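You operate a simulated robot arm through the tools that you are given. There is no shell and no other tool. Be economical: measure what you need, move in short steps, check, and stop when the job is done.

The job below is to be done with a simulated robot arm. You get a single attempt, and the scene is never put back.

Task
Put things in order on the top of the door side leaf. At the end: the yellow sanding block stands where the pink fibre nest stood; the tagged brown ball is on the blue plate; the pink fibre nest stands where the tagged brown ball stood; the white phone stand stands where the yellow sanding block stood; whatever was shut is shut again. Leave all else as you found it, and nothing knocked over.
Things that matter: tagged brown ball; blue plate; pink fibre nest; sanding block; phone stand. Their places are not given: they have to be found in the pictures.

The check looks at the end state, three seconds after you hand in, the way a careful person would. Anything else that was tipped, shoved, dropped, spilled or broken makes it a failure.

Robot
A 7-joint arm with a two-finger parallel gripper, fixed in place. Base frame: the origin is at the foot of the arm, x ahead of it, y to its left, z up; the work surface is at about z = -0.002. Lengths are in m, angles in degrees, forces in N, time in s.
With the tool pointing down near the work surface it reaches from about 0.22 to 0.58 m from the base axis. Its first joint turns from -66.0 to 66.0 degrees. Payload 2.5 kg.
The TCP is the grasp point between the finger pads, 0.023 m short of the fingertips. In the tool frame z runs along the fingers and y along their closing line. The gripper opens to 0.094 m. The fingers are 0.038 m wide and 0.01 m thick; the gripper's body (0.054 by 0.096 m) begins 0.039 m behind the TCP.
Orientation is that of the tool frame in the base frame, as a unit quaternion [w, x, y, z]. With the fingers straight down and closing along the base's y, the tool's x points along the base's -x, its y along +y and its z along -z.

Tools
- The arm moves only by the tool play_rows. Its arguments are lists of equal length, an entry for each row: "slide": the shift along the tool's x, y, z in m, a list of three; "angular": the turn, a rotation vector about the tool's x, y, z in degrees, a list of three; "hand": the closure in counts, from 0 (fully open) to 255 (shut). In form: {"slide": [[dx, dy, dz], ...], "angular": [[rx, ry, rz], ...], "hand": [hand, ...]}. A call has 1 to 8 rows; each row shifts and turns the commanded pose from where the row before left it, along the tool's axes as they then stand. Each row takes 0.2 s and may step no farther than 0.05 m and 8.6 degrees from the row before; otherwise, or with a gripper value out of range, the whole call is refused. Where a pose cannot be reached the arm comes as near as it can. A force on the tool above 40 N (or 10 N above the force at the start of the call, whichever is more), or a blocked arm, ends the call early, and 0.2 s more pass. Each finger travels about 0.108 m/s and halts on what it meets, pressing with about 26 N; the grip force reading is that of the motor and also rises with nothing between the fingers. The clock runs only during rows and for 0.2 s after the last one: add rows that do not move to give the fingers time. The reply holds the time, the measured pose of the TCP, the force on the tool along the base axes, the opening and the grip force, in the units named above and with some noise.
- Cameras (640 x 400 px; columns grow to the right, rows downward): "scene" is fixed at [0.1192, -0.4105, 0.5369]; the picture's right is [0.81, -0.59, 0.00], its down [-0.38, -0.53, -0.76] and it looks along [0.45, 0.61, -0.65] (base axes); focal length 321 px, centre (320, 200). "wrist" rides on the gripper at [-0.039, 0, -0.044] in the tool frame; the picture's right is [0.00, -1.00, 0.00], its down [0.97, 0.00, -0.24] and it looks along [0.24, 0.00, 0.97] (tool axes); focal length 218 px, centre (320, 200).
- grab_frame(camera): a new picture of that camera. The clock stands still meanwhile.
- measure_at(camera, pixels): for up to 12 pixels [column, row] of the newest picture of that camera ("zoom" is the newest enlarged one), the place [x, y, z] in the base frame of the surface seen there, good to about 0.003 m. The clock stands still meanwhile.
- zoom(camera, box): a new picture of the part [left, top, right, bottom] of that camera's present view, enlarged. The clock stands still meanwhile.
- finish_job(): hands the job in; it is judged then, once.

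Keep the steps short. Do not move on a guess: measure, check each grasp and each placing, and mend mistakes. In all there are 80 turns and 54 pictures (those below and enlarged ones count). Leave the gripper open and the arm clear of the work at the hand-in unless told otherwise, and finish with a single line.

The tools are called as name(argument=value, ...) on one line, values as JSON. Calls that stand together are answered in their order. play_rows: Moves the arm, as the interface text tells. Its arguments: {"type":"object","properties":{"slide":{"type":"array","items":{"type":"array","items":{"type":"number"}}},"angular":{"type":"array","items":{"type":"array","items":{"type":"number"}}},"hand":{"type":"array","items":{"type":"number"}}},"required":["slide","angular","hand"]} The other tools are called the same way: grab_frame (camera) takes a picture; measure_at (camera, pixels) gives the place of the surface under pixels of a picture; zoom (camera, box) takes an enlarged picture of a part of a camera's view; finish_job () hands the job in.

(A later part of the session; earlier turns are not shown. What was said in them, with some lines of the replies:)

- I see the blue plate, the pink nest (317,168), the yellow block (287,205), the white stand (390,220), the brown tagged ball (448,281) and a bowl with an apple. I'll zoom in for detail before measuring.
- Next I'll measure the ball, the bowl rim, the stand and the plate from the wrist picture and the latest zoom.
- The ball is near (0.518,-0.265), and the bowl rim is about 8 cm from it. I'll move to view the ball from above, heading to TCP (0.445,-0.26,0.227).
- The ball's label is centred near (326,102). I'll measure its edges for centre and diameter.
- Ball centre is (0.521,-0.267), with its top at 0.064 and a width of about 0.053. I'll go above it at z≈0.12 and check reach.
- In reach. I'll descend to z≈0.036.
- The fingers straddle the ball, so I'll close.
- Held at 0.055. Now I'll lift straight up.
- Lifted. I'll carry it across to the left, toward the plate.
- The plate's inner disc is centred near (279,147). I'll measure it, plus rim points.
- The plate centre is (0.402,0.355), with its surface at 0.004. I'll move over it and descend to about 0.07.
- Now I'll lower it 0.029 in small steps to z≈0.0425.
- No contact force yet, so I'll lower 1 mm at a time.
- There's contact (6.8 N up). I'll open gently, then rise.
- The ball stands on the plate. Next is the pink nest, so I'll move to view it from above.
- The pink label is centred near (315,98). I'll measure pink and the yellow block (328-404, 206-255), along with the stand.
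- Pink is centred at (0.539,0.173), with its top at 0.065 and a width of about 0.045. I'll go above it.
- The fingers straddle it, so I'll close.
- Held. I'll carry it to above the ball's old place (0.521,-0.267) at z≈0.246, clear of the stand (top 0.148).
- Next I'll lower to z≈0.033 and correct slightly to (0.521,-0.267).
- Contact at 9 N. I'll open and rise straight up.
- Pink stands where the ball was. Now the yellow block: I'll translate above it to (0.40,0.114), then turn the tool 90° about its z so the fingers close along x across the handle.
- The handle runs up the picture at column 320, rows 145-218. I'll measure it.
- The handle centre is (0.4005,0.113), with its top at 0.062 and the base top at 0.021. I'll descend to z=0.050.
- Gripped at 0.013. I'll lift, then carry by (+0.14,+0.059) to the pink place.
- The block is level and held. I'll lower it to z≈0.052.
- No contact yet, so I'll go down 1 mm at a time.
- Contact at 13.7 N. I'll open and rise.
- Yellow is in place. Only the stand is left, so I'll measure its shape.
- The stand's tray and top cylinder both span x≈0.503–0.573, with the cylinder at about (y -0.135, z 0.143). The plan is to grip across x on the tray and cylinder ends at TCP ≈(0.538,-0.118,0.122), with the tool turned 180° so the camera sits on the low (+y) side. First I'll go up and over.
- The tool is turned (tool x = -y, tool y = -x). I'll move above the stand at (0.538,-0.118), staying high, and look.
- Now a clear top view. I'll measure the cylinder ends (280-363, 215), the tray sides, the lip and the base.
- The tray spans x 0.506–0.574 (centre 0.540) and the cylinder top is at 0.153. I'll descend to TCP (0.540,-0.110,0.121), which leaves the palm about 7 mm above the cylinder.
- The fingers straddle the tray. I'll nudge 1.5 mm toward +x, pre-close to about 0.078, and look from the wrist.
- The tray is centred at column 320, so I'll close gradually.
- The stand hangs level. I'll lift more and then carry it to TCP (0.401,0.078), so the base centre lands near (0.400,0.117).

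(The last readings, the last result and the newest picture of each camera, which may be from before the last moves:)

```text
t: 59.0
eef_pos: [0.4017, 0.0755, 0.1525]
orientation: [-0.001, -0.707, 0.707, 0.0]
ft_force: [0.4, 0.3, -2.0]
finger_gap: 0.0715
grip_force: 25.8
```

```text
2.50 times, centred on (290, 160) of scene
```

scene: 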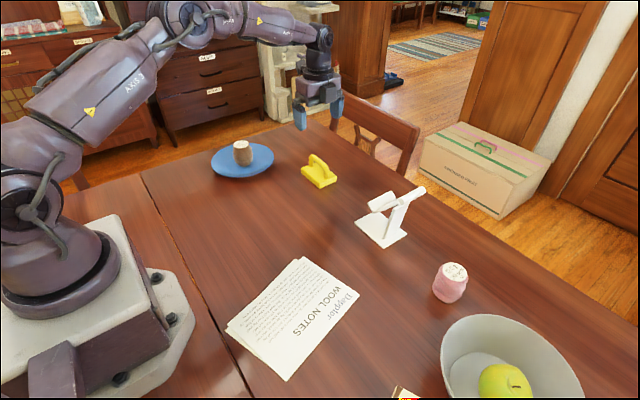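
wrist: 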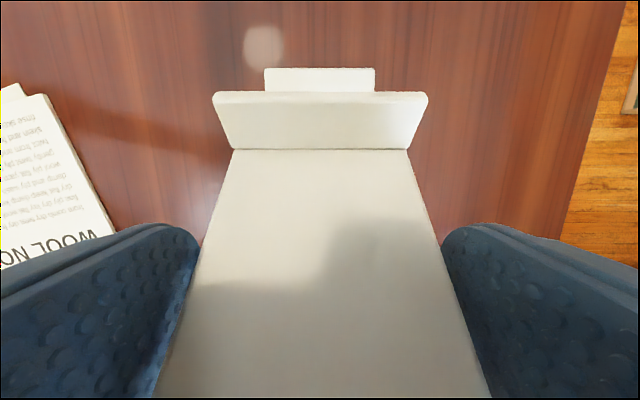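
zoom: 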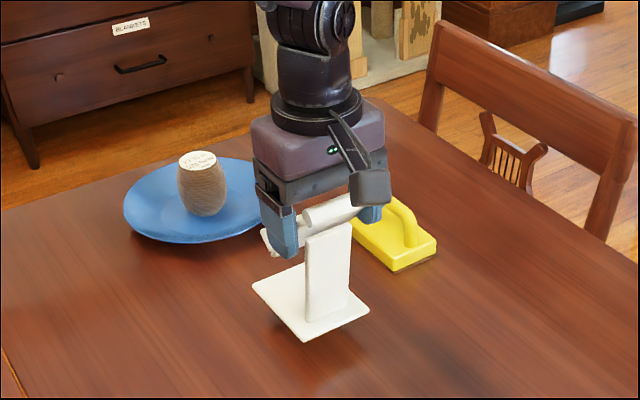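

Position is good and clear of the yellow block. Now I'll lower it.

play_rows(slide=[[-0.001, 0.001, 0.015], [0, 0, 0.008], [0, 0, 0.004], [0, 0, 0.002], [0, 0, 0.001], [0, 0, 0]], angular=[[0, 0, 0], [0, 0, 0], [0, 0, 0], [0, 0, 0], [0, 0, 0], [0, 0, 0]], hand=[255, 255, 255, 255, 255, 255])

```text
t: 60.4
eef_pos: [0.4007, 0.077, 0.1221]
orientation: [0.0, 0.707, -0.707, 0.0]
ft_force: [-1.7, -2.2, 8.3]
finger_gap: 0.0717
grip_force: 26.2
```

Contact at 8 N. I'll release slowly, then rise straight up.

play_rows(slide=[[0, 0, 0], [0, 0, 0], [0, 0, 0], [0, 0, 0], [0, 0, -0.02], [0, 0, -0.03], [0, 0, -0.04], [0, 0, -0.04]], angular=[[0, 0, 0], [0, 0, 0], [0, 0, 0], [0, 0, 0], [0, 0, 0], [0, 0, 0], [0, 0, 0], [0, 0, 0]], hand=[55, 35, 0, 0, 0, 0, 0, 0])

play_rows(slide=[[0.03, 0.03, -0.02], [0.04, 0.02, 0], [0.04, 0, 0], [0, 0, 0]], angular=[[0, 0, 0], [0, 0, 0], [0, 0, 0], [0, 0, 0]], hand=[0, 0, 0, 0])

grab_frame(camera="scene")

grab_frame(camera="wrist")

```text
t: 62.2
eef_pos: [0.3999, 0.0777, 0.2508]
orientation: [0.0, 0.707, -0.707, 0.0]
ft_force: [-0.1, 0.1, -0.1]
finger_gap: 0.0942
grip_force: 0.1
```

```text
t: 63.2
eef_pos: [0.3509, -0.0322, 0.272]
orientation: [0.0, -0.707, 0.707, 0.0]
ft_force: [0.6, 0.3, 0.2]
finger_gap: 0.094
grip_force: 0.2
```

```text
29 pictures are left
```

scene: 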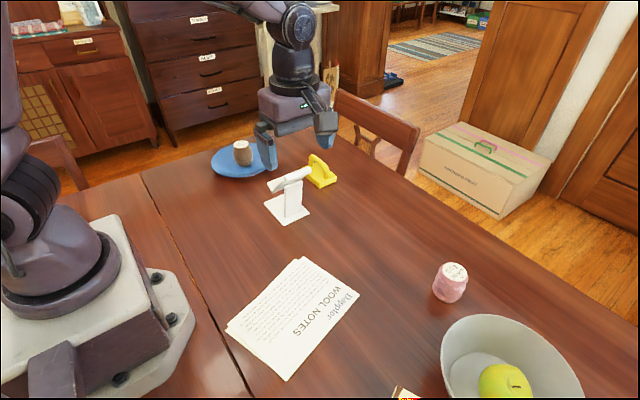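

```text
28 pictures are left
```

wrist: 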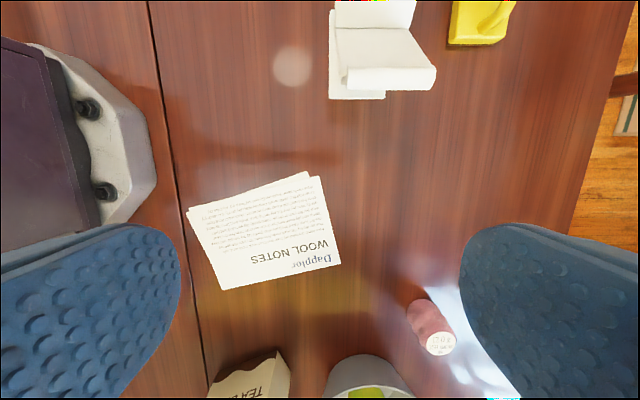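

Everything is standing and the arm is clear. A last check of positions from a zoom.

zoom(camera="scene", box=[200, 130, 360, 230])

measure_at(camera="scene", pixels=[[266, 206], [286, 224], [309, 212], [243, 144], [453, 271], [304, 178], [320, 187], [337, 181], [321, 166]])

```text
4.00 times, centred on (280, 180) of scene
```

zoom: 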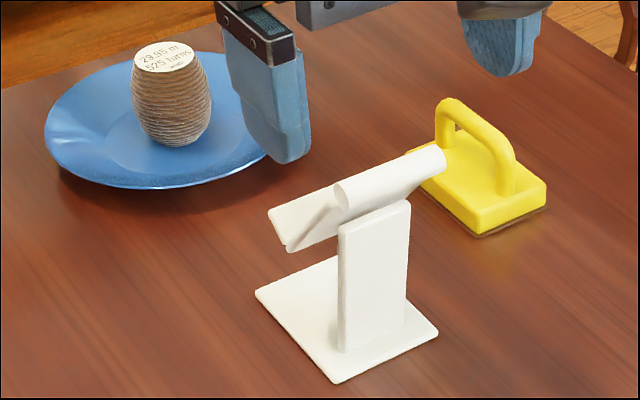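

```text
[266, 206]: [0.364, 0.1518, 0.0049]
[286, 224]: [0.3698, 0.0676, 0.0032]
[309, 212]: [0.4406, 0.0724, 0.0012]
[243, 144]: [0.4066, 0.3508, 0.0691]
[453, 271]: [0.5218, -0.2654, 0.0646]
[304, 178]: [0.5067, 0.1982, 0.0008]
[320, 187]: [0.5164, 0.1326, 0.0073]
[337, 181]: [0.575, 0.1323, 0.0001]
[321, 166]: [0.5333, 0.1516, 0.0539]
```

All the positions check out, so I'm handing in.

finish_job()

```text
The job is handed in.
```

The tagged brown ball is on the blue plate, the pink nest is where the ball was, the yellow block is where the nest was, the phone stand is where the block was, nothing was opened, nothing looked knocked over in the last pictures, and the job is handed in.
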